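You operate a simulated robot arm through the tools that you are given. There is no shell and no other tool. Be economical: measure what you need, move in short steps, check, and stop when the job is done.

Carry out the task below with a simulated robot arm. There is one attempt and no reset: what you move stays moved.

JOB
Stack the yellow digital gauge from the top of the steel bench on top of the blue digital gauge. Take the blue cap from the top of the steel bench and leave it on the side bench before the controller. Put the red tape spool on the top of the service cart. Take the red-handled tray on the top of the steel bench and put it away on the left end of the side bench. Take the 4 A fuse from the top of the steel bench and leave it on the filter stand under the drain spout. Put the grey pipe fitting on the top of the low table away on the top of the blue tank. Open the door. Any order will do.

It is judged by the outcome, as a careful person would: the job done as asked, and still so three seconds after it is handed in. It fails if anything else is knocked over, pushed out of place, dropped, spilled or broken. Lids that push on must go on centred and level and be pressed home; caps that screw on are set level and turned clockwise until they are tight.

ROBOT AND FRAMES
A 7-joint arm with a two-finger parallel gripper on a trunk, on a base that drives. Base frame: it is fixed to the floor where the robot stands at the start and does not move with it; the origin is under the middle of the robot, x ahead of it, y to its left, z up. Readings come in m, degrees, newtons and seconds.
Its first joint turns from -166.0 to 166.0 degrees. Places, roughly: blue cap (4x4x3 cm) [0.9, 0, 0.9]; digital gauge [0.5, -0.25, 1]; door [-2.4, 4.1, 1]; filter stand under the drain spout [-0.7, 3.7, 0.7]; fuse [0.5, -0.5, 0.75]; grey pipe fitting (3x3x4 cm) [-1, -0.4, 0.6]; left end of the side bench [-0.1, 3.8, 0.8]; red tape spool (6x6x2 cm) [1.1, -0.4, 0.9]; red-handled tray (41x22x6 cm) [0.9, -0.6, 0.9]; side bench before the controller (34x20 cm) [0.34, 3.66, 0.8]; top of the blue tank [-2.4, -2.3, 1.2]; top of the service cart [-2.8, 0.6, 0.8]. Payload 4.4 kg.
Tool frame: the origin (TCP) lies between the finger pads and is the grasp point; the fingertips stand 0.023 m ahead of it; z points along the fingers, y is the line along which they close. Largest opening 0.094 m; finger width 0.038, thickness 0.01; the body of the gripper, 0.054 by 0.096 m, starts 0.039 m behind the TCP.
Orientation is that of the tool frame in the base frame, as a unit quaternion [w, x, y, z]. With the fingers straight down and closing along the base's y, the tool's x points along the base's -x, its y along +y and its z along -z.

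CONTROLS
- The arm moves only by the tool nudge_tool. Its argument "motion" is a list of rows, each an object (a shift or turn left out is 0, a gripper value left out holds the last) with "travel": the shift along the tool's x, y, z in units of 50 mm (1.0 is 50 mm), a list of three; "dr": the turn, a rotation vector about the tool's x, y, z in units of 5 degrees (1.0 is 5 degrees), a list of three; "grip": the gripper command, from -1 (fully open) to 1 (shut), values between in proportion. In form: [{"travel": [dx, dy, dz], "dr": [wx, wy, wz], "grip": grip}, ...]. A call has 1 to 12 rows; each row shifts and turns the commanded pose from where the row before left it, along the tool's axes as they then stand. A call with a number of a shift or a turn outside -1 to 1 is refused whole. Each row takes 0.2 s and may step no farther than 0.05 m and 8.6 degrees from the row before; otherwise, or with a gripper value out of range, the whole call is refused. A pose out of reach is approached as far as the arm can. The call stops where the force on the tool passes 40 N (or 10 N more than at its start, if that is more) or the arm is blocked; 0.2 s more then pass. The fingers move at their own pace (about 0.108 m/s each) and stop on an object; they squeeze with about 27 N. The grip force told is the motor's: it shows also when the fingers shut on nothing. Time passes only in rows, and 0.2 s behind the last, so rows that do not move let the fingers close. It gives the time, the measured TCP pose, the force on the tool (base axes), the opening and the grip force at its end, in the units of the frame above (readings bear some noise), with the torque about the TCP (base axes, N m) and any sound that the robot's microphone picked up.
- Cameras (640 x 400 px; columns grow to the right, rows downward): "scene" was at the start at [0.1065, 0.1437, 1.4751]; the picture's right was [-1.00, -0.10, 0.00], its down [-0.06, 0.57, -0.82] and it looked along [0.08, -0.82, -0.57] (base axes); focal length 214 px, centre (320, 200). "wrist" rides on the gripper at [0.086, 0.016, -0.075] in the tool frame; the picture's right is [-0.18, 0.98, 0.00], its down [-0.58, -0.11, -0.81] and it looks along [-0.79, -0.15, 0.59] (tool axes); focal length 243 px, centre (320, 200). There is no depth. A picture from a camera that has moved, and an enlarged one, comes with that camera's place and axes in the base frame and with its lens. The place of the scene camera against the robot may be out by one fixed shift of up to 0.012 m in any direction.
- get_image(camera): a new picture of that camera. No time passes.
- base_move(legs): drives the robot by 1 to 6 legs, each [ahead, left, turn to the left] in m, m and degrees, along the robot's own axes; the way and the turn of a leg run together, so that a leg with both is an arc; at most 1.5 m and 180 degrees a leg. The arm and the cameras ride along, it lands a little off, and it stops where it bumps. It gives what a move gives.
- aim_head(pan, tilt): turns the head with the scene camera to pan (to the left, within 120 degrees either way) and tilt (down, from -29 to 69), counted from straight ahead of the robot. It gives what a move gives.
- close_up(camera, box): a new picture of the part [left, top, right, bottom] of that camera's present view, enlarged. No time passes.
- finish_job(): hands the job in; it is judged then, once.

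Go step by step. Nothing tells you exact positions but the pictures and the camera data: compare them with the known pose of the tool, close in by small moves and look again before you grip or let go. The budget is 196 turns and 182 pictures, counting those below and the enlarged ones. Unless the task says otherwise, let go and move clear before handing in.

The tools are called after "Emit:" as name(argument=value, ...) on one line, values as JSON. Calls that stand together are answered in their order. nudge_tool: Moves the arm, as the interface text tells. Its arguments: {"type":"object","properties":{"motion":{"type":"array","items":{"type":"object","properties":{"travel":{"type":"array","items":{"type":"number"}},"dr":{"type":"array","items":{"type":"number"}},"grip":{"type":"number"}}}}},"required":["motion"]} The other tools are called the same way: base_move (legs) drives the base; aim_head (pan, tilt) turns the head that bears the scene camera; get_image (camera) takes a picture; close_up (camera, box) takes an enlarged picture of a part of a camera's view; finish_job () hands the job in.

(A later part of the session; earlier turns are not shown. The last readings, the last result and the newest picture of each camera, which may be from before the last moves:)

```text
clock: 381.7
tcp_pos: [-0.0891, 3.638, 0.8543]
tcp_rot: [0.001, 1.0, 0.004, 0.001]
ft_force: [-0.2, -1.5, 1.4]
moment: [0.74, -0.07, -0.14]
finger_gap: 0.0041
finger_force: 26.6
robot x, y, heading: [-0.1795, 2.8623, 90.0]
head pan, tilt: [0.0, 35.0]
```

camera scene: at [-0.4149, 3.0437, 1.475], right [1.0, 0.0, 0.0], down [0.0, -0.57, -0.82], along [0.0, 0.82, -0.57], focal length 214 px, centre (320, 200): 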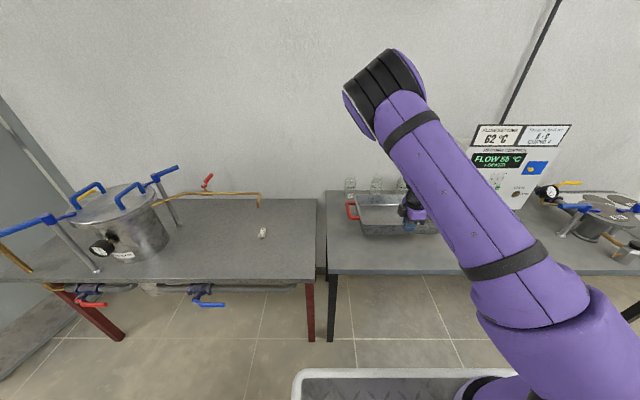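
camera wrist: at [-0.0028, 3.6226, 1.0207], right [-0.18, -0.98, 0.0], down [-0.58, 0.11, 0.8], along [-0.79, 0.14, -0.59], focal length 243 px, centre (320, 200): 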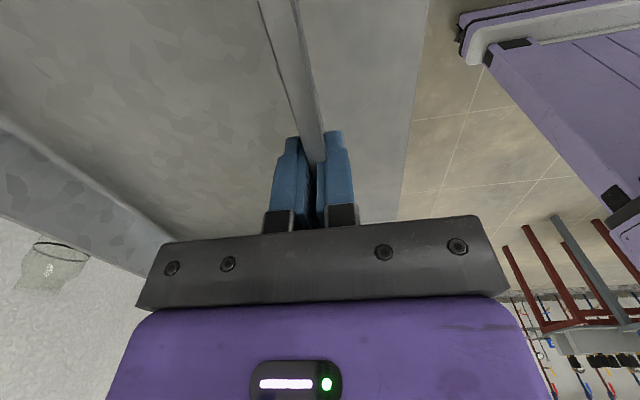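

The far edge is down; I'll lower the near edge the last bit.

Emit:
nudge_tool(motion=[{"travel": [0, 0, 0.08]}, {"travel": [0, 0, 0]}])

Emit:
nudge_tool(motion=[{"travel": [0, 0, 0.06]}, {"travel": [0, 0, 0]}])

```text
clock: 382.3
tcp_pos: [-0.0894, 3.637, 0.8511]
tcp_rot: [0.001, 1.0, 0.003, 0.002]
ft_force: [1.2, -2.0, 1.2]
moment: [0.73, 0.39, 0.05]
finger_gap: 0.0048
finger_force: 26.7
robot x, y, heading: [-0.1761, 2.8625, 90.0]
head pan, tilt: [0.0, 35.0]
```

```text
clock: 382.9
tcp_pos: [-0.0892, 3.6378, 0.8488]
tcp_rot: [0.001, 1.0, 0.003, 0.0]
ft_force: [-4.2, -4.3, 23.1]
moment: [0.74, 0.05, 0.11]
finger_gap: 0.0053
finger_force: 27.4
robot x, y, heading: [-0.1785, 2.8589, 90.0]
head pan, tilt: [0.0, 35.0]
```

Fully down. I'll release and raise straight up.

Emit:
nudge_tool(motion=[{"travel": [0, 0, -0.04]}, {"grip": 0.4}, {"grip": 0.2}, {"grip": 0.1}, {"grip": 0.1}, {"travel": [0, 0, -0.4]}, {"travel": [0, 0, -0.8]}, {"travel": [0, 0, -0.9]}, {"travel": [0, 0, -0.9]}, {"travel": [0, 0, -0.9]}, {"travel": [0, 0, -0.9]}, {"travel": [0, 0, -0.9]}])

Emit:
get_image(camera="scene")

```text
clock: 385.5
tcp_pos: [-0.089, 3.6365, 1.1347]
tcp_rot: [0.003, 1.0, 0.004, 0.001]
ft_force: [0.9, 0.7, -1.0]
moment: [-0.01, 0.03, 0.05]
finger_gap: 0.0425
finger_force: 0.0
robot x, y, heading: [-0.1771, 2.8582, 90.3]
head pan, tilt: [0.0, 35.0]
```

```text
53 pictures are left
camera scene: at [-0.415, 3.0441, 1.4749], right [1.0, 0.0, 0.0], down [0.0, -0.57, -0.82], along [0.0, 0.82, -0.57], focal length 214 px, centre (320, 200)
```

scene: 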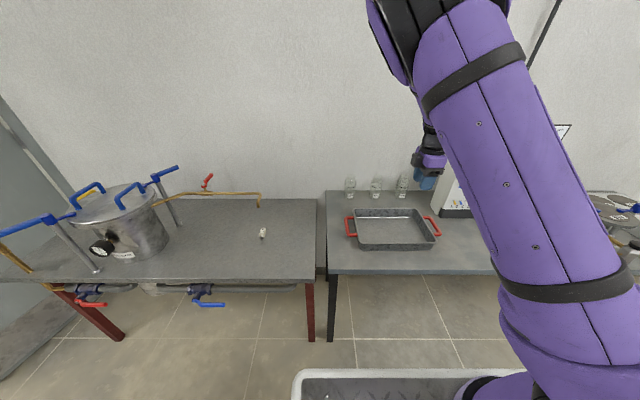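

Tray in place at the left end of the side bench. I'll rotate the tool back to neutral, retract, and return for the spool.

Emit:
nudge_tool(motion=[{"travel": [0, 0, -0.8], "grip": -1}, {"dr": [0, 0, 1]}, {"dr": [0, 0, 1]}, {"dr": [0, 0, 1]}, {"dr": [0, 0, 1]}, {"dr": [0, 0, 1]}, {"dr": [0, 0, 1]}, {"dr": [0, 0, 1]}, {"dr": [0, 0, 1]}, {"dr": [0, 0, 1]}, {"dr": [0, 0, 1]}, {"dr": [0, 0, 1]}])

Emit:
nudge_tool(motion=[{"dr": [0, 0, 1]}, {"dr": [0, 0, 1]}, {"dr": [0, 0, 1]}, {"dr": [0, 0, 1]}, {"dr": [0, 0, 1]}, {"dr": [0, 0, 1]}, {"dr": [0, 0, 1]}, {"travel": [0.8, 0, 0]}, {"travel": [0.8, 0, 0]}])

Emit:
base_move(legs=[[-0.1, 0, 0], [0, -0.85, 0], [0, -0.83, 0], [0, 0, -90], [0, 0, -90]])

```text
clock: 388.1
tcp_pos: [-0.0887, 3.6386, 1.1757]
tcp_rot: [0.0, 0.889, -0.458, 0.002]
ft_force: [-0.3, -1.2, 0.5]
moment: [-0.01, 0.02, -0.02]
finger_gap: 0.0941
finger_force: 0.0
robot x, y, heading: [-0.1783, 2.8601, 89.7]
head pan, tilt: [0.0, 35.0]
```

```text
clock: 390.1
tcp_pos: [-0.0878, 3.5598, 1.1779]
tcp_rot: [0.001, 0.71, -0.705, 0.002]
ft_force: [-1.0, 0.5, -0.6]
moment: [0.0, 0.0, 0.0]
finger_gap: 0.0942
finger_force: 0.1
robot x, y, heading: [-0.1809, 2.8595, 89.9]
head pan, tilt: [0.0, 35.0]
```

```text
clock: 406.8
tcp_pos: [1.4104, 2.0486, 1.176]
tcp_rot: [-0.001, 0.692, 0.722, 0.001]
ft_force: [0.8, 0.1, 0.7]
moment: [-0.01, -0.03, -0.01]
finger_gap: 0.0938
finger_force: 0.1
robot x, y, heading: [1.4768, 2.7538, -87.8]
head pan, tilt: [0.0, 35.0]
```

Emit:
base_move(legs=[[1.15, 0, -2.2], [1.13, 0, 0], [0, -0.3, 0]])

Emit:
get_image(camera="wrist")

```text
clock: 419.6
tcp_pos: [1.0932, -0.1979, 1.1764]
tcp_rot: [-0.002, 0.704, 0.71, 0.0]
ft_force: [-0.7, 1.0, -0.1]
moment: [0.01, 0.01, 0.0]
finger_gap: 0.0943
finger_force: 0.1
robot x, y, heading: [1.1816, 0.5039, -89.8]
head pan, tilt: [0.0, 35.0]
```

```text
52 pictures are left
camera wrist: at [1.1087, -0.1114, 1.2514], right [0.98, -0.17, 0.0], down [-0.1, -0.59, 0.8], along [-0.14, -0.79, -0.59], focal length 243 px, centre (320, 200)
```

wrist: 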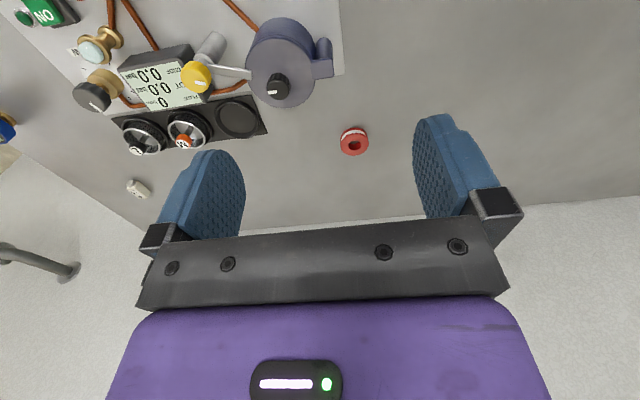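

Spool at (1.118, -0.429). I'll move above and descend partway.

Emit:
nudge_tool(motion=[{"travel": [-0.9, 0.1, 0]}, {"travel": [-0.9, 0.1, 0]}, {"travel": [-0.9, 0.1, 0]}, {"travel": [-0.9, 0.1, 0]}, {"travel": [-0.9, 0.1, 0]}, {"travel": [0, 0, 0.9]}, {"travel": [0, 0, 0.9]}, {"travel": [0, 0, 0.9]}, {"travel": [0, 0, 0.9]}, {"travel": [0, 0, 0]}])

Emit:
get_image(camera="wrist")

```text
clock: 421.8
tcp_pos: [1.1217, -0.4241, 0.9991]
tcp_rot: [-0.002, 0.704, 0.71, 0.0]
ft_force: [-0.2, 0.8, -0.1]
moment: [-0.05, -0.01, -0.01]
finger_gap: 0.0941
finger_force: 0.0
robot x, y, heading: [1.1792, 0.5056, -89.7]
head pan, tilt: [0.0, 35.0]
```

```text
51 pictures are left
camera wrist: at [1.1378, -0.337, 1.0729], right [0.98, -0.17, 0.0], down [-0.1, -0.59, 0.8], along [-0.14, -0.79, -0.59], focal length 243 px, centre (320, 200)
```

wrist: 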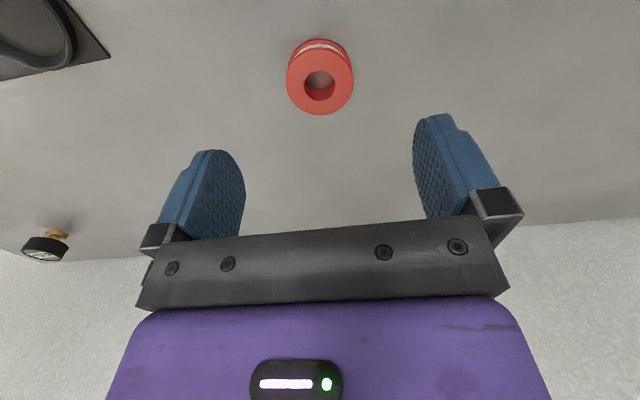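

Emit:
nudge_tool(motion=[{"travel": [-0.14, 0, 0.7]}, {"travel": [0, 0, 0.7]}, {"travel": [0, 0, 0.6]}, {"travel": [0, 0, 0]}, {"grip": 0}, {"grip": 1}, {"grip": 1}, {"grip": 1}])

Emit:
get_image(camera="wrist")

```text
clock: 423.6
tcp_pos: [1.1162, -0.4295, 0.8959]
tcp_rot: [-0.002, 0.704, 0.711, 0.0]
ft_force: [0.1, 0.5, 0.6]
moment: [0.01, 0.03, 0.0]
finger_gap: 0.0533
finger_force: 27.0
robot x, y, heading: [1.1798, 0.4997, -90.0]
head pan, tilt: [0.0, 35.0]
```

```text
50 pictures are left
camera wrist: at [1.1344, -0.3424, 0.9707], right [0.98, -0.17, 0.0], down [-0.1, -0.59, 0.8], along [-0.14, -0.79, -0.59], focal length 243 px, centre (320, 200)
```

wrist: 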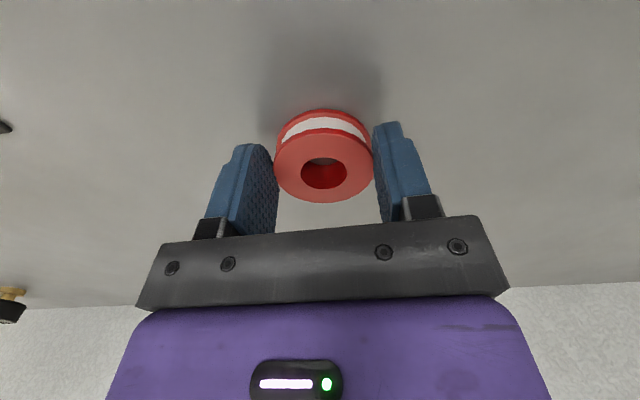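

Spool gripped. I'll lift and retract, then turn west and drive toward the service cart.

Emit:
nudge_tool(motion=[{"travel": [0, 0, -0.6]}, {"travel": [0, 0, -0.9]}, {"travel": [0, 0, -0.9]}, {"travel": [0, 0, -0.9]}, {"travel": [0, 0, -0.9]}, {"travel": [0, 0, -0.9]}, {"travel": [0.9, 0, -0.3]}, {"travel": [0.9, 0, 0]}, {"travel": [0.9, 0, 0]}, {"travel": [0.9, 0, 0]}, {"travel": [0.9, 0, 0]}, {"travel": [0, 0, 0]}])

Emit:
base_move(legs=[[-0.07, 0, 0], [0, 0, -90], [1.2, 0, 0]])

Emit:
get_image(camera="scene")

```text
clock: 426.1
tcp_pos: [1.116, -0.2022, 1.1691]
tcp_rot: [-0.002, 0.704, 0.711, 0.001]
ft_force: [0.6, -0.6, -0.7]
moment: [-0.01, -0.01, 0.0]
finger_gap: 0.0531
finger_force: 27.2
robot x, y, heading: [1.179, 0.503, -90.0]
head pan, tilt: [0.0, 35.0]
```

```text
clock: 436.7
tcp_pos: [-0.751, 0.5055, 1.1698]
tcp_rot: [-0.001, 0.999, 0.044, 0.001]
ft_force: [-0.1, 0.0, 0.1]
moment: [0.02, -0.01, 0.02]
finger_gap: 0.0528
finger_force: 26.8
robot x, y, heading: [-0.0436, 0.4907, -175.2]
head pan, tilt: [0.0, 35.0]
```

```text
49 pictures are left
camera scene: at [-0.2146, 0.2428, 1.475], right [-0.08, 1.0, 0.0], down [0.57, 0.05, -0.82], along [-0.82, -0.07, -0.57], focal length 214 px, centre (320, 200)
```

scene: 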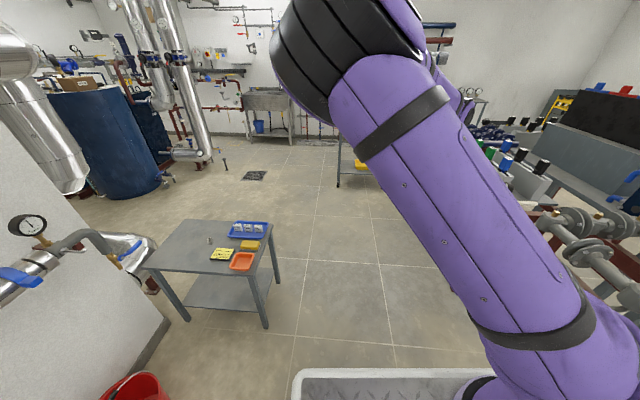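

Emit:
base_move(legs=[[0.05, 0, -4.8], [1.25, 0, 0]])

Emit:
aim_head(pan=-5, tilt=35)

Emit:
get_image(camera="scene")

Emit:
get_image(camera="wrist")

```text
clock: 443.5
tcp_pos: [-2.0371, 0.5576, 1.1685]
tcp_rot: [-0.001, 1.0, 0.005, 0.001]
ft_force: [-0.1, -0.3, 0.7]
moment: [0.03, 0.01, -0.02]
finger_gap: 0.0528
finger_force: 26.6
robot x, y, heading: [-1.3305, 0.4929, -180.0]
head pan, tilt: [0.0, 35.0]
```

```text
clock: 444.1
tcp_pos: [-2.0353, 0.5597, 1.1687]
tcp_rot: [-0.001, 1.0, 0.004, 0.001]
ft_force: [-0.6, 0.2, -0.3]
moment: [-0.01, 0.04, 0.02]
finger_gap: 0.0526
finger_force: 27.1
robot x, y, heading: [-1.3358, 0.4945, -179.7]
head pan, tilt: [-5.0, 35.0]
```

```text
48 pictures are left
camera scene: at [-1.5212, 0.2628, 1.475], right [0.09, 1.0, 0.0], down [0.57, -0.05, -0.82], along [-0.82, 0.07, -0.57], focal length 214 px, centre (320, 200)
```

scene: 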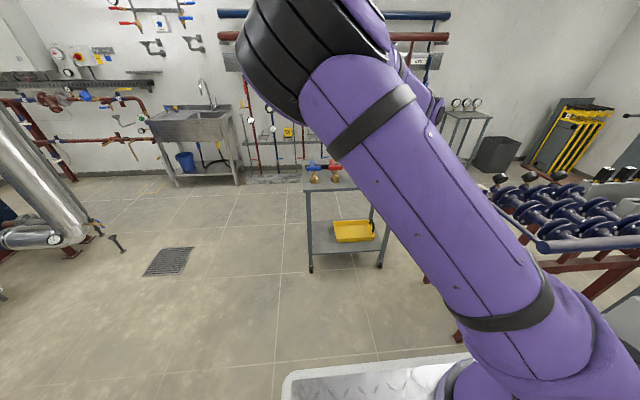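

```text
47 pictures are left
camera wrist: at [-1.9494, 0.5438, 1.2435], right [-0.18, -0.98, 0.0], down [-0.59, 0.1, 0.8], along [-0.79, 0.14, -0.59], focal length 243 px, centre (320, 200)
```

wrist: 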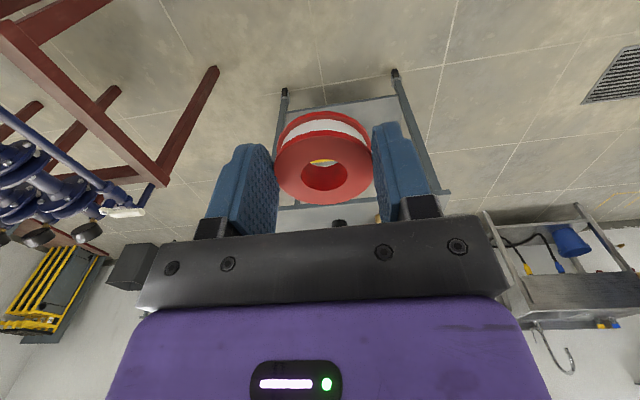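

The cart's near edge is at about x=-2.62 (y 0.28–0.86) with items on top. I'll drive closer and look down at it.

Emit:
base_move(legs=[[0.5, 0, -0.3]])

Emit:
get_image(camera="scene")

Emit:
get_image(camera="wrist")

```text
clock: 447.1
tcp_pos: [-2.5418, 0.557, 1.1695]
tcp_rot: [-0.001, 1.0, 0.004, 0.002]
ft_force: [0.3, 0.4, 0.2]
moment: [-0.04, 0.0, -0.03]
finger_gap: 0.053
finger_force: 26.9
robot x, y, heading: [-1.8394, 0.4918, -179.9]
head pan, tilt: [-5.0, 35.0]
```

```text
46 pictures are left
camera scene: at [-2.0273, 0.2624, 1.475], right [0.09, 1.0, 0.0], down [0.57, -0.05, -0.82], along [-0.82, 0.07, -0.57], focal length 214 px, centre (320, 200)
```

scene: 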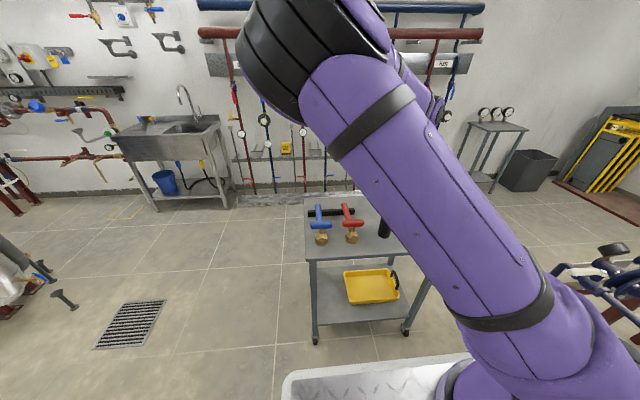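

```text
45 pictures are left
camera wrist: at [-2.4552, 0.5438, 1.2435], right [-0.18, -0.98, 0.0], down [-0.59, 0.1, 0.8], along [-0.79, 0.14, -0.59], focal length 243 px, centre (320, 200)
```

wrist: 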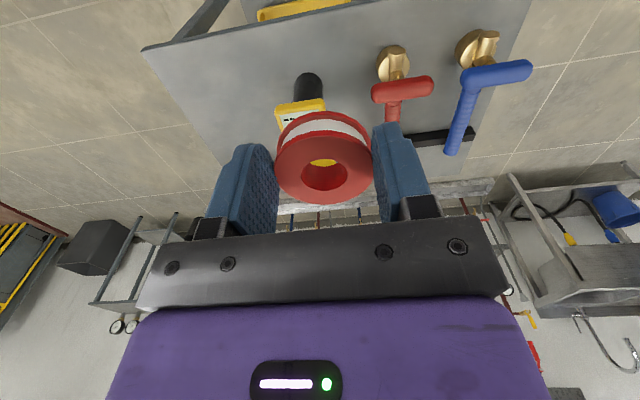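

The cart top is free toward its +y end. I'll aim at about (-2.70, 0.775).

Emit:
nudge_tool(motion=[{"travel": [-0.53, -0.73, 0]}, {"travel": [-0.53, -0.73, 0]}, {"travel": [-0.53, -0.73, 0]}, {"travel": [-0.53, -0.73, 0]}, {"travel": [-0.53, -0.73, 0]}, {"travel": [-0.53, -0.71, 0]}, {"travel": [0, 0, 0.9]}, {"travel": [0, 0, 0.9]}, {"travel": [0, 0, 0.9]}, {"travel": [0, 0, 0.9]}, {"travel": [0, 0, 0]}])

Emit:
get_image(camera="wrist")

Emit:
get_image(camera="scene")

```text
clock: 449.5
tcp_pos: [-2.7008, 0.7765, 0.9855]
tcp_rot: [-0.001, 1.0, 0.003, 0.001]
ft_force: [0.0, -0.5, -0.1]
moment: [0.0, -0.06, 0.04]
finger_gap: 0.0528
finger_force: 26.8
robot x, y, heading: [-1.836, 0.4936, -179.8]
head pan, tilt: [-5.0, 35.0]
```

```text
44 pictures are left
camera wrist: at [-2.6135, 0.7605, 1.0595], right [-0.18, -0.98, 0.0], down [-0.58, 0.1, 0.8], along [-0.79, 0.14, -0.59], focal length 243 px, centre (320, 200)
```

wrist: 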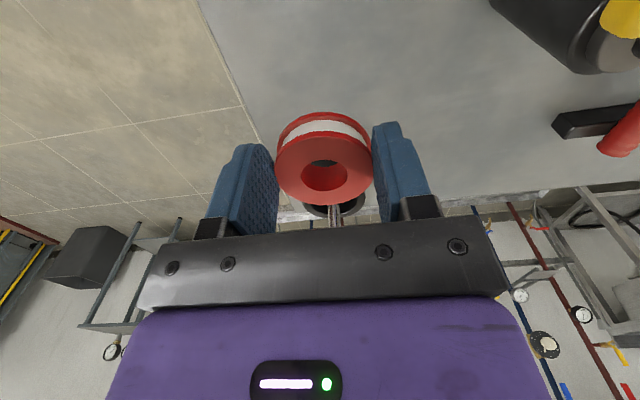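

```text
43 pictures are left
camera scene: at [-2.0271, 0.2625, 1.475], right [0.09, 1.0, 0.0], down [0.57, -0.05, -0.82], along [-0.82, 0.07, -0.57], focal length 214 px, centre (320, 200)
```

scene: 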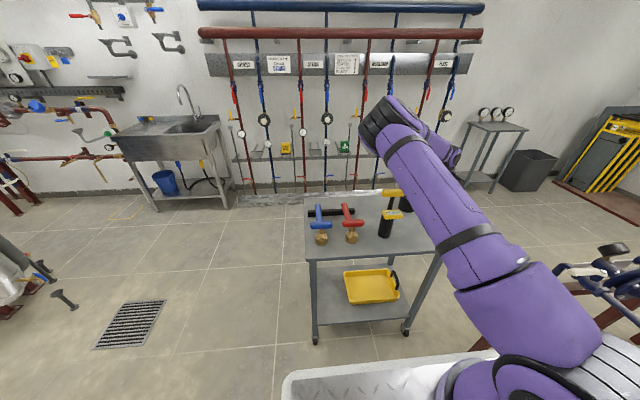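

The spot is free. I'll lower toward the surface.

Emit:
nudge_tool(motion=[{"travel": [0, 0, 0.9]}, {"travel": [0, 0, 0.9]}, {"travel": [0, 0, 0.6]}, {"travel": [0, 0, 0]}])

Emit:
nudge_tool(motion=[{"travel": [0, 0, 0.12]}, {"travel": [0, 0, 0.1]}, {"travel": [0, 0, 0]}])

Emit:
nudge_tool(motion=[{"travel": [0, 0, 0.1]}, {"travel": [0, 0, 0]}])

Emit:
close_up(camera="wrist", box=[180, 40, 460, 230])

```text
clock: 450.5
tcp_pos: [-2.7009, 0.7738, 0.8694]
tcp_rot: [-0.001, 1.0, 0.003, 0.002]
ft_force: [0.1, 0.0, 0.1]
moment: [-0.02, -0.01, 0.04]
finger_gap: 0.0526
finger_force: 27.1
robot x, y, heading: [-1.8378, 0.4897, -179.9]
head pan, tilt: [-5.0, 35.0]
```

```text
clock: 451.3
tcp_pos: [-2.6997, 0.7752, 0.8589]
tcp_rot: [-0.001, 1.0, 0.004, 0.001]
ft_force: [-0.4, -0.6, -0.9]
moment: [-0.03, 0.01, 0.01]
finger_gap: 0.0524
finger_force: 26.9
robot x, y, heading: [-1.8375, 0.4913, -180.0]
head pan, tilt: [-5.0, 35.0]
```

```text
clock: 451.9
tcp_pos: [-2.7014, 0.7758, 0.8532]
tcp_rot: [-0.001, 1.0, 0.004, 0.002]
ft_force: [-0.1, -0.1, -0.6]
moment: [0.01, -0.01, 0.02]
finger_gap: 0.0528
finger_force: 27.1
robot x, y, heading: [-1.837, 0.4949, -180.2]
head pan, tilt: [-5.0, 35.0]
```

```text
2.11 times, centred on (320, 135) of wrist
camera zoom: at [-2.6139, 0.7615, 0.9279], right [-0.18, -0.98, 0.0], down [-0.59, 0.1, 0.8], along [-0.79, 0.14, -0.59], focal length 511 px, centre (320, 337)
```

zoom: 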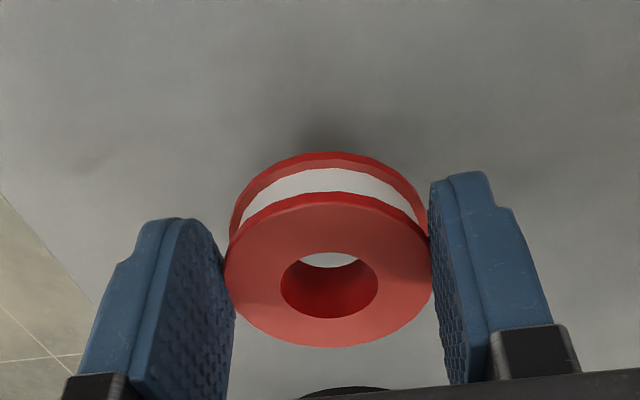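

Emit:
nudge_tool(motion=[{"travel": [0, 0, 0.1]}, {"travel": [0, 0, 0]}])

Emit:
nudge_tool(motion=[{"travel": [0, 0, 0.1]}, {"travel": [0, 0, 0]}])

Emit:
nudge_tool(motion=[{"travel": [0, 0, 0.1]}, {"travel": [0, 0, 0]}])

```text
clock: 452.5
tcp_pos: [-2.7007, 0.776, 0.8488]
tcp_rot: [-0.001, 1.0, 0.004, 0.002]
ft_force: [-0.7, -0.7, -0.4]
moment: [0.02, -0.03, -0.01]
finger_gap: 0.0525
finger_force: 26.9
robot x, y, heading: [-1.8392, 0.4922, -179.9]
head pan, tilt: [-5.0, 35.0]
```

```text
clock: 453.1
tcp_pos: [-2.701, 0.7768, 0.8446]
tcp_rot: [-0.001, 1.0, 0.003, 0.002]
ft_force: [-0.1, 0.6, -0.2]
moment: [0.02, -0.02, -0.01]
finger_gap: 0.0527
finger_force: 26.7
robot x, y, heading: [-1.8368, 0.4905, -179.9]
head pan, tilt: [-5.0, 35.0]
```

```text
clock: 453.7
tcp_pos: [-2.7011, 0.7761, 0.8379]
tcp_rot: [-0.001, 1.0, 0.002, 0.002]
ft_force: [-0.2, 0.6, -0.9]
moment: [0.0, 0.01, -0.02]
finger_gap: 0.0526
finger_force: 27.3
robot x, y, heading: [-1.8371, 0.4914, -180.2]
head pan, tilt: [-5.0, 35.0]
```

Emit:
nudge_tool(motion=[{"travel": [0, 0, 0.1]}, {"travel": [0, 0, 0]}])

Emit:
nudge_tool(motion=[{"travel": [0, 0, 0.08]}, {"travel": [0, 0, 0]}])

Emit:
nudge_tool(motion=[{"travel": [0, 0, 0.08]}, {"travel": [0, 0, 0]}])

Emit:
close_up(camera="wrist", box=[180, 40, 460, 230])

```text
clock: 454.3
tcp_pos: [-2.701, 0.7764, 0.8345]
tcp_rot: [-0.002, 1.0, 0.003, 0.001]
ft_force: [1.0, 0.4, 22.1]
moment: [-0.07, 0.21, 0.02]
finger_gap: 0.053
finger_force: 26.9
robot x, y, heading: [-1.839, 0.4951, -180.3]
head pan, tilt: [-5.0, 35.0]
```

```text
clock: 454.9
tcp_pos: [-2.7018, 0.7759, 0.8311]
tcp_rot: [-0.002, 1.0, 0.003, 0.001]
ft_force: [-3.6, 1.9, 25.7]
moment: [0.05, 0.41, -0.04]
finger_gap: 0.0529
finger_force: 27.2
robot x, y, heading: [-1.8354, 0.495, -179.9]
head pan, tilt: [-5.0, 35.0]
```

```text
clock: 455.5
tcp_pos: [-2.7011, 0.7761, 0.8265]
tcp_rot: [-0.001, 1.0, 0.003, 0.002]
ft_force: [1.6, 2.2, 24.3]
moment: [0.08, 0.24, -0.07]
finger_gap: 0.0528
finger_force: 27.0
robot x, y, heading: [-1.8366, 0.4957, -179.9]
head pan, tilt: [-5.0, 35.0]
```

```text
2.11 times, centred on (320, 135) of wrist
camera zoom: at [-2.6142, 0.7615, 0.9005], right [-0.18, -0.98, 0.0], down [-0.59, 0.1, 0.8], along [-0.79, 0.14, -0.59], focal length 511 px, centre (320, 337)
```

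zoom: 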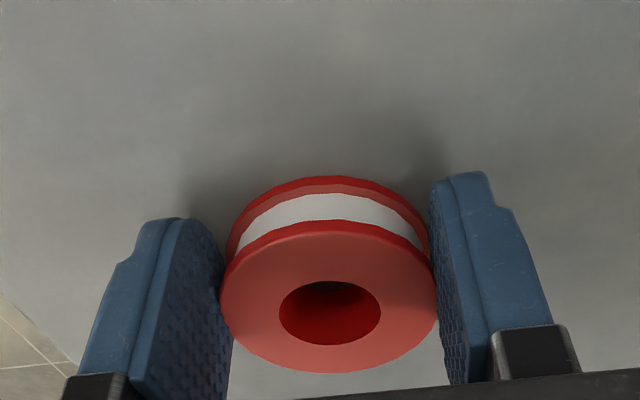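

The spool is on the cart. I'll release and lift.

Emit:
nudge_tool(motion=[{"grip": -0.3}, {"grip": -0.6}, {"grip": -0.6}, {"travel": [0, 0, -0.5]}, {"travel": [0, 0, -0.9]}, {"travel": [0, 0, -0.9]}, {"travel": [0, 0, -0.9]}, {"travel": [0, 0, -0.9]}, {"travel": [0, 0, -0.9]}, {"travel": [0, 0, -0.9], "grip": -1}, {"travel": [0.8, 0, 0]}, {"travel": [0.8, 0, 0]}])

Emit:
get_image(camera="wrist")

```text
clock: 458.1
tcp_pos: [-2.6214, 0.7745, 1.1217]
tcp_rot: [-0.002, 1.0, 0.004, 0.002]
ft_force: [-0.1, 0.5, -0.3]
moment: [0.0, -0.05, 0.02]
finger_gap: 0.0942
finger_force: 0.0
robot x, y, heading: [-1.8375, 0.493, -180.2]
head pan, tilt: [-5.0, 35.0]
```

```text
40 pictures are left
camera wrist: at [-2.5342, 0.7596, 1.1958], right [-0.18, -0.98, 0.0], down [-0.59, 0.1, 0.8], along [-0.79, 0.14, -0.59], focal length 243 px, centre (320, 200)
```

wrist: 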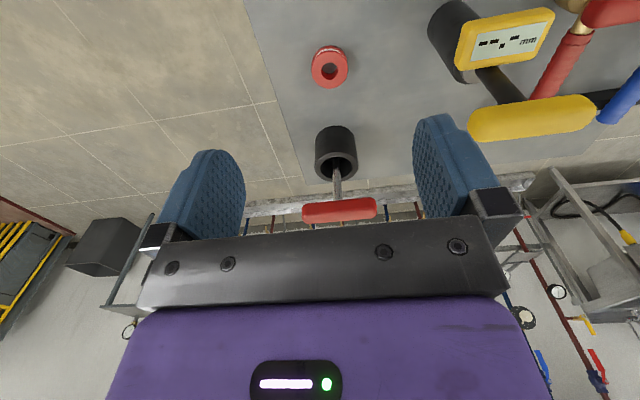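

Spool placed. I'll centre the arm, turn around and drive to the low table from its west side for the grey fitting.

Emit:
nudge_tool(motion=[{"travel": [0.3, 0.9, -0.2]}, {"travel": [0.3, 0.9, -0.2]}, {"travel": [0.3, 0.9, 0]}, {"travel": [0.3, 0.9, 0]}, {"travel": [0.2, 0.9, 0]}, {"travel": [0, 0.9, 0]}, {"travel": [0, 0, 0]}])

Emit:
base_move(legs=[[-0.1, 0, 0], [0, 0, 90]])

Emit:
aim_head(pan=30, tilt=35)

Emit:
get_image(camera="scene")

Emit:
aim_head(pan=-25, tilt=20)

Emit:
get_image(camera="scene")

```text
clock: 459.7
tcp_pos: [-2.5485, 0.5056, 1.1387]
tcp_rot: [-0.001, 1.0, 0.003, 0.001]
ft_force: [-0.5, 0.7, 1.2]
moment: [-0.02, 0.02, -0.02]
finger_gap: 0.0939
finger_force: 0.0
robot x, y, heading: [-1.8366, 0.4953, -179.9]
head pan, tilt: [-5.0, 35.0]
```

```text
clock: 464.7
tcp_pos: [-1.7357, -0.2184, 1.1373]
tcp_rot: [-0.002, 0.696, 0.718, 0.001]
ft_force: [-0.5, 0.4, 0.8]
moment: [0.0, -0.02, 0.03]
finger_gap: 0.0942
finger_force: 0.0
robot x, y, heading: [-1.7397, 0.4905, -88.6]
head pan, tilt: [-5.0, 35.0]
```

```text
clock: 465.7
tcp_pos: [-1.7359, -0.2186, 1.1388]
tcp_rot: [-0.002, 0.696, 0.718, 0.0]
ft_force: [0.3, -0.1, 0.5]
moment: [-0.02, 0.0, 0.02]
finger_gap: 0.0937
finger_force: 0.0
robot x, y, heading: [-1.7438, 0.4919, -88.7]
head pan, tilt: [30.0, 35.0]
```

```text
39 pictures are left
camera scene: at [-1.459, 0.3202, 1.475], right [-0.85, -0.52, 0.0], down [-0.3, 0.49, -0.82], along [0.43, -0.7, -0.57], focal length 214 px, centre (320, 200)
```

scene: 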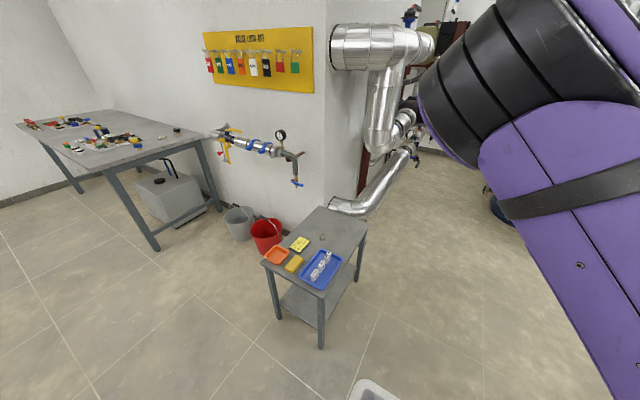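

```text
clock: 467.0
tcp_pos: [-1.7365, -0.2178, 1.1383]
tcp_rot: [-0.002, 0.696, 0.718, 0.001]
ft_force: [-0.8, -0.5, 0.4]
moment: [0.02, -0.01, 0.02]
finger_gap: 0.0938
finger_force: 0.0
robot x, y, heading: [-1.738, 0.496, -88.6]
head pan, tilt: [-25.0, 20.0]
```

```text
38 pictures are left
camera scene: at [-1.542, 0.3101, 1.4988], right [-0.92, 0.4, 0.0], down [0.14, 0.31, -0.94], along [-0.38, -0.86, -0.34], focal length 214 px, centre (320, 200)
```

scene: 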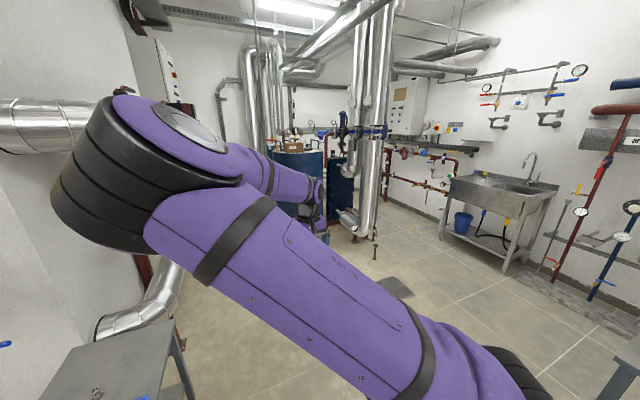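

The fitting stands at about (-1.0, -0.454) on the low table (z≈0.57). I'll position the base north of it.

Emit:
base_move(legs=[[0, 0.74, -1.4], [0.1, 0, 0]])

Emit:
get_image(camera="wrist")

```text
clock: 471.8
tcp_pos: [-1.0189, -0.3159, 1.1382]
tcp_rot: [-0.002, 0.709, 0.706, 0.001]
ft_force: [-0.8, 0.6, 0.5]
moment: [0.02, -0.04, 0.0]
finger_gap: 0.0941
finger_force: 0.2
robot x, y, heading: [-0.9992, 0.4017, -90.6]
head pan, tilt: [-25.0, 20.0]
```

```text
37 pictures are left
camera wrist: at [-1.0013, -0.2283, 1.2124], right [0.98, -0.19, 0.0], down [-0.11, -0.58, 0.8], along [-0.15, -0.79, -0.59], focal length 243 px, centre (320, 200)
```

wrist: 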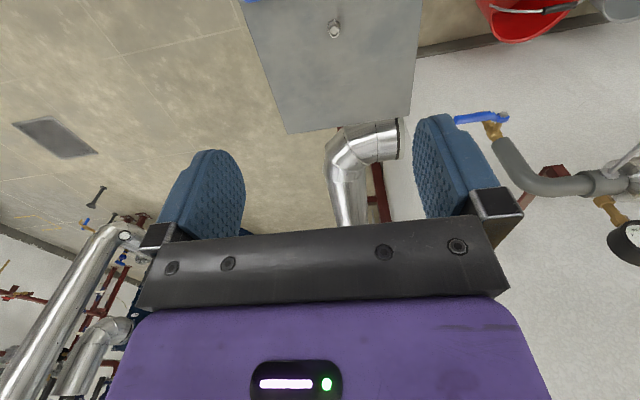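

Emit:
nudge_tool(motion=[{"travel": [-0.8, 0.06, 0]}, {"travel": [-0.8, 0.06, 0]}, {"travel": [-0.8, 0.06, 0]}, {"travel": [0, 0, 0.9]}, {"travel": [0, 0, 0.9]}, {"travel": [0, 0, 0.9]}, {"travel": [0, 0, 0.9]}, {"travel": [0, 0, 0.9]}, {"travel": [0, 0, 0.9]}, {"travel": [0, 0, 0.9]}, {"travel": [0, 0, 0.9]}, {"travel": [0, 0, 0]}])

Emit:
get_image(camera="wrist")

```text
clock: 474.4
tcp_pos: [-1.0097, -0.4339, 0.7761]
tcp_rot: [-0.003, 0.709, 0.705, 0.001]
ft_force: [0.1, 1.1, 0.1]
moment: [-0.01, 0.03, 0.02]
finger_gap: 0.0941
finger_force: 0.0
robot x, y, heading: [-0.9964, 0.3969, -90.7]
head pan, tilt: [-25.0, 20.0]
```

```text
36 pictures are left
camera wrist: at [-0.992, -0.347, 0.8505], right [0.98, -0.19, 0.0], down [-0.11, -0.58, 0.8], along [-0.15, -0.79, -0.59], focal length 243 px, centre (320, 200)
```

wrist: 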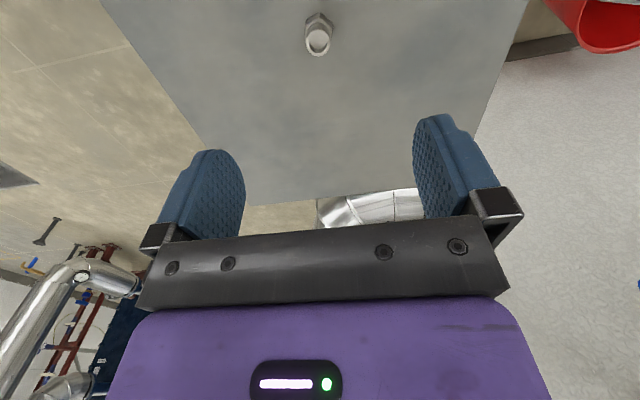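

Aligned. I'll go lower and check again.

Emit:
nudge_tool(motion=[{"travel": [0, 0, 0.7]}, {"travel": [0, 0, 0.7]}, {"travel": [0, 0, 0.4]}, {"travel": [0, 0, 0]}])

Emit:
get_image(camera="wrist")

```text
clock: 475.4
tcp_pos: [-1.0089, -0.4316, 0.6874]
tcp_rot: [-0.003, 0.709, 0.705, 0.001]
ft_force: [-0.2, -0.1, 0.0]
moment: [0.01, 0.03, 0.02]
finger_gap: 0.0939
finger_force: 0.1
robot x, y, heading: [-0.998, 0.393, -90.7]
head pan, tilt: [-25.0, 20.0]
```

```text
35 pictures are left
camera wrist: at [-0.9926, -0.3443, 0.7621], right [0.98, -0.19, 0.0], down [-0.11, -0.58, 0.8], along [-0.15, -0.79, -0.59], focal length 243 px, centre (320, 200)
```

wrist: 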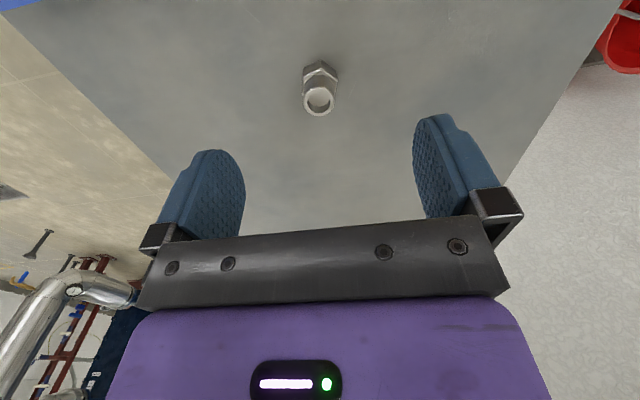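

Emit:
nudge_tool(motion=[{"travel": [-0.17, -0.03, 0.6]}, {"travel": [0, 0, 0.6]}, {"travel": [0, 0, 0.5]}, {"travel": [0, 0, 0.15]}, {"travel": [0, 0, 0]}])

Emit:
get_image(camera="wrist")

```text
clock: 476.3
tcp_pos: [-1.0107, -0.4397, 0.6027]
tcp_rot: [-0.002, 0.707, 0.707, 0.002]
ft_force: [-0.9, 19.5, 32.5]
moment: [-0.14, -1.08, 0.46]
finger_gap: 0.0936
finger_force: 0.1
robot x, y, heading: [-0.9968, 0.3957, -90.8]
head pan, tilt: [-25.0, 20.0]
stopped in row 4: the force on the tool passed its limit at 65 N (the readings are from after the stop); the commanded pose is now the measured one
```

```text
34 pictures are left
camera wrist: at [-0.9938, -0.3519, 0.6776], right [0.98, -0.19, 0.0], down [-0.11, -0.58, 0.8], along [-0.15, -0.79, -0.59], focal length 243 px, centre (320, 200)
```

wrist: 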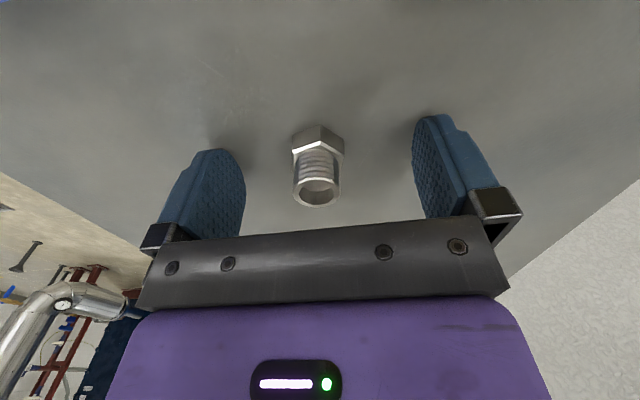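

The fingertips touched the table (top ≈0.579). I'll lift 4 mm and grip.

Emit:
nudge_tool(motion=[{"travel": [0, 0, -0.09]}, {"grip": 0}, {"grip": 0.5}, {"grip": 1}, {"grip": 1}, {"grip": 1}, {"travel": [0, 0, 0]}])

Emit:
nudge_tool(motion=[{"travel": [0, 0, -0.3]}, {"travel": [0, 0, -0.9]}, {"travel": [0, 0, -0.9]}, {"travel": [0, 0, -0.9]}, {"travel": [0, 0, -0.9]}, {"travel": [0, 0, -0.9]}, {"travel": [0, 0, -0.9]}, {"travel": [0, 0, -0.9]}, {"travel": [0, 0, -0.9]}, {"travel": [0, 0, -0.9]}, {"travel": [0, 0, -0.9]}, {"travel": [0, 0, -0.9]}])

Emit:
get_image(camera="wrist")

```text
clock: 477.9
tcp_pos: [-1.0113, -0.4405, 0.606]
tcp_rot: [-0.001, 0.708, 0.706, 0.001]
ft_force: [0.7, -0.5, -0.6]
moment: [-0.02, -0.01, 0.01]
finger_gap: 0.0236
finger_force: 26.8
robot x, y, heading: [-0.9993, 0.3971, -90.9]
head pan, tilt: [-25.0, 20.0]
```

```text
clock: 480.5
tcp_pos: [-1.0119, -0.4431, 1.1172]
tcp_rot: [-0.002, 0.708, 0.706, 0.0]
ft_force: [0.4, -0.3, -1.6]
moment: [-0.02, -0.01, 0.01]
finger_gap: 0.0238
finger_force: 27.5
robot x, y, heading: [-0.9997, 0.3995, -90.6]
head pan, tilt: [-25.0, 20.0]
```

```text
33 pictures are left
camera wrist: at [-0.994, -0.3566, 1.1924], right [0.98, -0.19, 0.0], down [-0.11, -0.59, 0.8], along [-0.15, -0.79, -0.6], focal length 243 px, centre (320, 200)
```

wrist: 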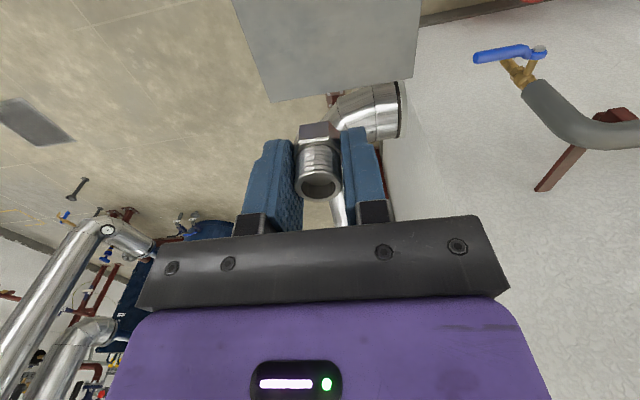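

Fitting held. I'll raise it, retract, and drive toward the blue tank.

Emit:
nudge_tool(motion=[{"travel": [0, 0, -0.9]}, {"travel": [0, 0, -0.9]}, {"travel": [0, 0, -0.9]}, {"travel": [0, 0, -0.9]}, {"travel": [0, 0, -0.9]}, {"travel": [0, 0, -0.9]}, {"travel": [0.8, 0, 0]}, {"travel": [0.8, 0, 0]}, {"travel": [0.8, 0, 0]}, {"travel": [0, 0, 0]}])

Emit:
base_move(legs=[[0, -1.0, 0.6], [0.9, 0, 0]])

Emit:
aim_head(pan=-10, tilt=20)

Emit:
get_image(camera="scene")

Emit:
get_image(camera="wrist")

```text
clock: 482.7
tcp_pos: [-1.011, -0.3197, 1.3851]
tcp_rot: [-0.001, 0.708, 0.706, 0.001]
ft_force: [-0.1, -0.8, 0.3]
moment: [0.01, 0.0, -0.01]
finger_gap: 0.0235
finger_force: 26.8
robot x, y, heading: [-0.998, 0.3953, -90.7]
head pan, tilt: [-25.0, 20.0]
```

```text
clock: 492.4
tcp_pos: [-2.0492, -1.2395, 1.3843]
tcp_rot: [-0.001, 0.72, 0.694, 0.001]
ft_force: [0.0, 0.1, -0.3]
moment: [0.01, -0.01, 0.0]
finger_gap: 0.0239
finger_force: 27.1
robot x, y, heading: [-2.0105, -0.5247, -92.4]
head pan, tilt: [-25.0, 20.0]
```

```text
clock: 493.1
tcp_pos: [-2.0494, -1.2397, 1.3843]
tcp_rot: [-0.002, 0.719, 0.695, 0.002]
ft_force: [-0.4, -0.1, -1.1]
moment: [-0.03, 0.01, -0.05]
finger_gap: 0.0236
finger_force: 27.4
robot x, y, heading: [-2.012, -0.5237, -92.3]
head pan, tilt: [-10.0, 20.0]
```

```text
32 pictures are left
camera scene: at [-1.8052, -0.7281, 1.4988], right [-0.98, 0.22, 0.0], down [0.07, 0.33, -0.94], along [-0.2, -0.92, -0.34], focal length 214 px, centre (320, 200)
```

scene: 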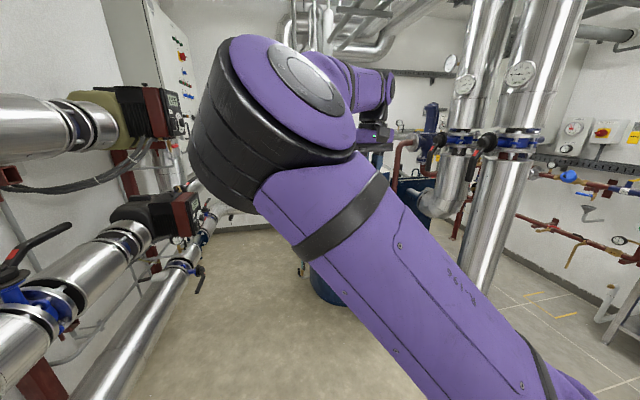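

```text
31 pictures are left
camera wrist: at [-2.03, -1.153, 1.4592], right [0.98, -0.22, 0.0], down [-0.13, -0.58, 0.8], along [-0.18, -0.78, -0.59], focal length 243 px, centre (320, 200)
```

wrist: 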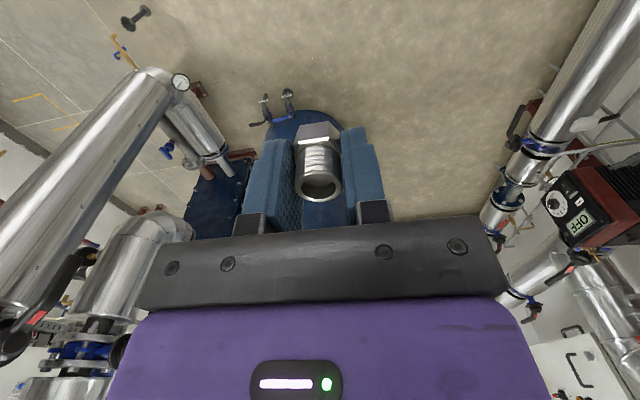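

Emit:
base_move(legs=[[0, -0.28, 2.3], [0.55, 0, 0]])

Emit:
get_image(camera="wrist")

Emit:
aim_head(pan=-12, tilt=15)

Emit:
get_image(camera="scene")

```text
clock: 497.8
tcp_pos: [-2.2914, -1.7888, 1.3842]
tcp_rot: [-0.002, 0.704, 0.71, 0.0]
ft_force: [0.3, 0.2, -0.2]
moment: [-0.02, 0.01, 0.02]
finger_gap: 0.0238
finger_force: 27.0
robot x, y, heading: [-2.2833, -1.0714, -89.7]
head pan, tilt: [-10.0, 20.0]
```

```text
30 pictures are left
camera wrist: at [-2.2748, -1.7016, 1.4592], right [0.98, -0.17, 0.0], down [-0.1, -0.59, 0.8], along [-0.14, -0.79, -0.59], focal length 243 px, centre (320, 200)
```

wrist: 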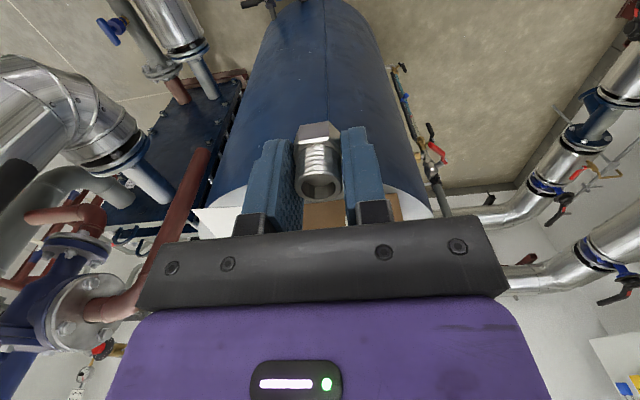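

```text
clock: 498.5
tcp_pos: [-2.2898, -1.7896, 1.384]
tcp_rot: [-0.001, 0.703, 0.711, 0.001]
ft_force: [-0.7, 0.6, -0.2]
moment: [-0.01, 0.0, -0.05]
finger_gap: 0.0238
finger_force: 26.7
robot x, y, heading: [-2.2863, -1.0735, -90.2]
head pan, tilt: [-12.0, 15.0]
```

```text
29 pictures are left
camera scene: at [-2.0724, -1.2667, 1.5069], right [-0.98, 0.21, 0.0], down [0.05, 0.25, -0.97], along [-0.2, -0.94, -0.26], focal length 214 px, centre (320, 200)
```

scene: 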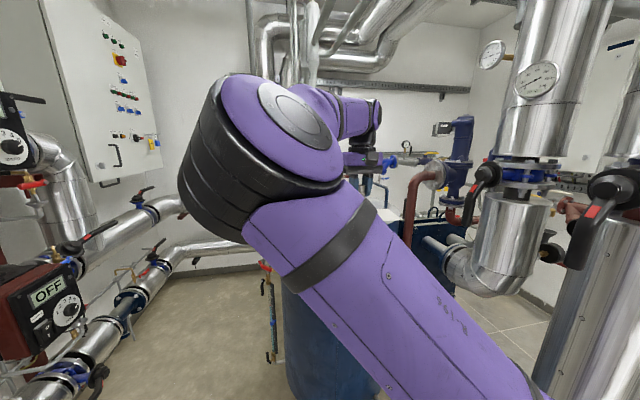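

The tank is straight ahead, with something brown on its top. I'll raise the tool for a better view of the top.

Emit:
nudge_tool(motion=[{"travel": [0, 0, -0.9]}, {"travel": [0, 0, -0.9]}, {"travel": [0, 0, -0.9]}, {"travel": [0, 0, -0.9]}, {"travel": [0, 0, -0.9]}, {"travel": [0, 0, 0]}])

Emit:
get_image(camera="wrist")

```text
clock: 499.9
tcp_pos: [-2.2902, -1.7861, 1.6097]
tcp_rot: [-0.001, 0.704, 0.71, 0.001]
ft_force: [-0.8, 0.8, -0.3]
moment: [0.0, -0.02, 0.02]
finger_gap: 0.0236
finger_force: 26.9
robot x, y, heading: [-2.2888, -1.076, -89.7]
head pan, tilt: [-12.0, 15.0]
```

```text
28 pictures are left
camera wrist: at [-2.2744, -1.6989, 1.6834], right [0.98, -0.18, 0.0], down [-0.1, -0.58, 0.8], along [-0.14, -0.79, -0.59], focal length 243 px, centre (320, 200)
```

wrist: 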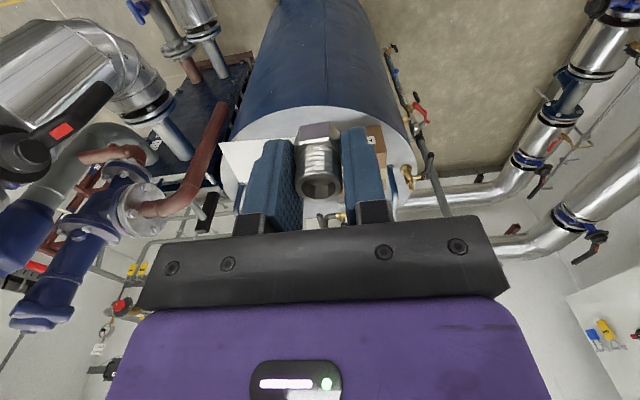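

The top disc is centred near (-2.36, -2.25), with a brown box on its right. I'll shift sideways to see the spot hidden behind the fitting.

Emit:
nudge_tool(motion=[{"travel": [0, 0.8, 0]}, {"travel": [0, 0.8, 0]}, {"travel": [0, 0.8, 0]}, {"travel": [0, 0.8, 0]}, {"travel": [0, 0, 0]}])

Emit:
close_up(camera="wrist", box=[80, 60, 440, 240])

```text
clock: 501.1
tcp_pos: [-2.1456, -1.7778, 1.57]
tcp_rot: [0.0, 0.703, 0.711, 0.001]
ft_force: [0.0, 0.2, 0.1]
moment: [0.03, 0.0, 0.01]
finger_gap: 0.0235
finger_force: 27.1
out of reach, approached as far as the arm can: row 2, 3, 4
robot x, y, heading: [-2.286, -1.0709, -89.7]
head pan, tilt: [-12.0, 15.0]
```

```text
1.78 times, centred on (260, 150) of wrist
camera zoom: at [-2.1296, -1.6906, 1.645], right [0.98, -0.17, 0.0], down [-0.1, -0.58, 0.81], along [-0.14, -0.79, -0.59], focal length 431 px, centre (427, 289)
```

zoom: 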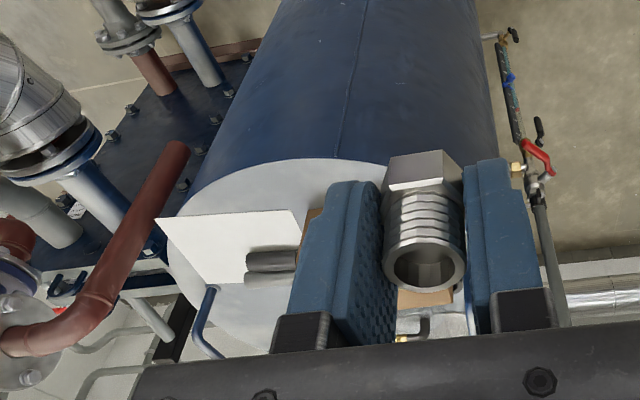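

Clutter sits on the tank top: a card, a roll and a box. I'll move closer, keeping clear of the pipes on the right, to look straight down on it.

Emit:
nudge_tool(motion=[{"travel": [0, -0.9, -0.2]}, {"travel": [0, -0.9, -0.2]}, {"travel": [0, -0.9, 0]}, {"travel": [0, -0.9, 0]}, {"travel": [0, -0.9, 0]}, {"travel": [0, -0.9, 0]}, {"travel": [0, 0, 0]}])

Emit:
base_move(legs=[[0, 0.12, 0], [0.28, 0, 0]])

Emit:
get_image(camera="wrist")

```text
clock: 502.7
tcp_pos: [-2.4175, -1.7815, 1.5925]
tcp_rot: [-0.001, 0.703, 0.711, 0.001]
ft_force: [1.0, -0.3, 0.1]
moment: [0.01, 0.01, 0.02]
finger_gap: 0.0236
finger_force: 27.4
robot x, y, heading: [-2.2899, -1.0755, -90.2]
head pan, tilt: [-12.0, 15.0]
```

```text
clock: 505.5
tcp_pos: [-2.299, -2.0544, 1.5923]
tcp_rot: [-0.002, 0.706, 0.709, 0.002]
ft_force: [0.4, 0.6, -0.6]
moment: [0.01, -0.02, -0.01]
finger_gap: 0.0237
finger_force: 27.1
robot x, y, heading: [-2.1658, -1.3482, -90.4]
head pan, tilt: [-12.0, 15.0]
```

```text
26 pictures are left
camera wrist: at [-2.2821, -1.9683, 1.6664], right [0.98, -0.18, 0.0], down [-0.11, -0.58, 0.8], along [-0.15, -0.79, -0.59], focal length 243 px, centre (320, 200)
```

wrist: 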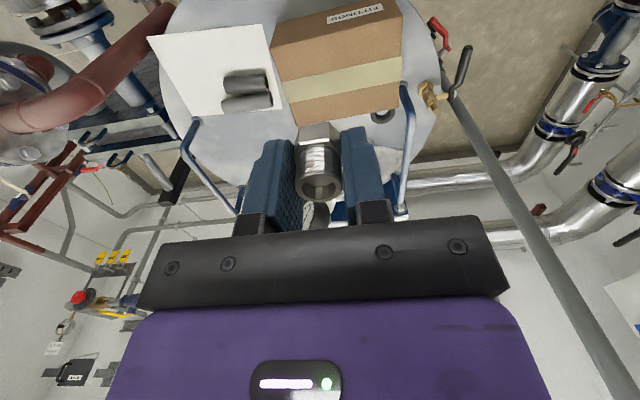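

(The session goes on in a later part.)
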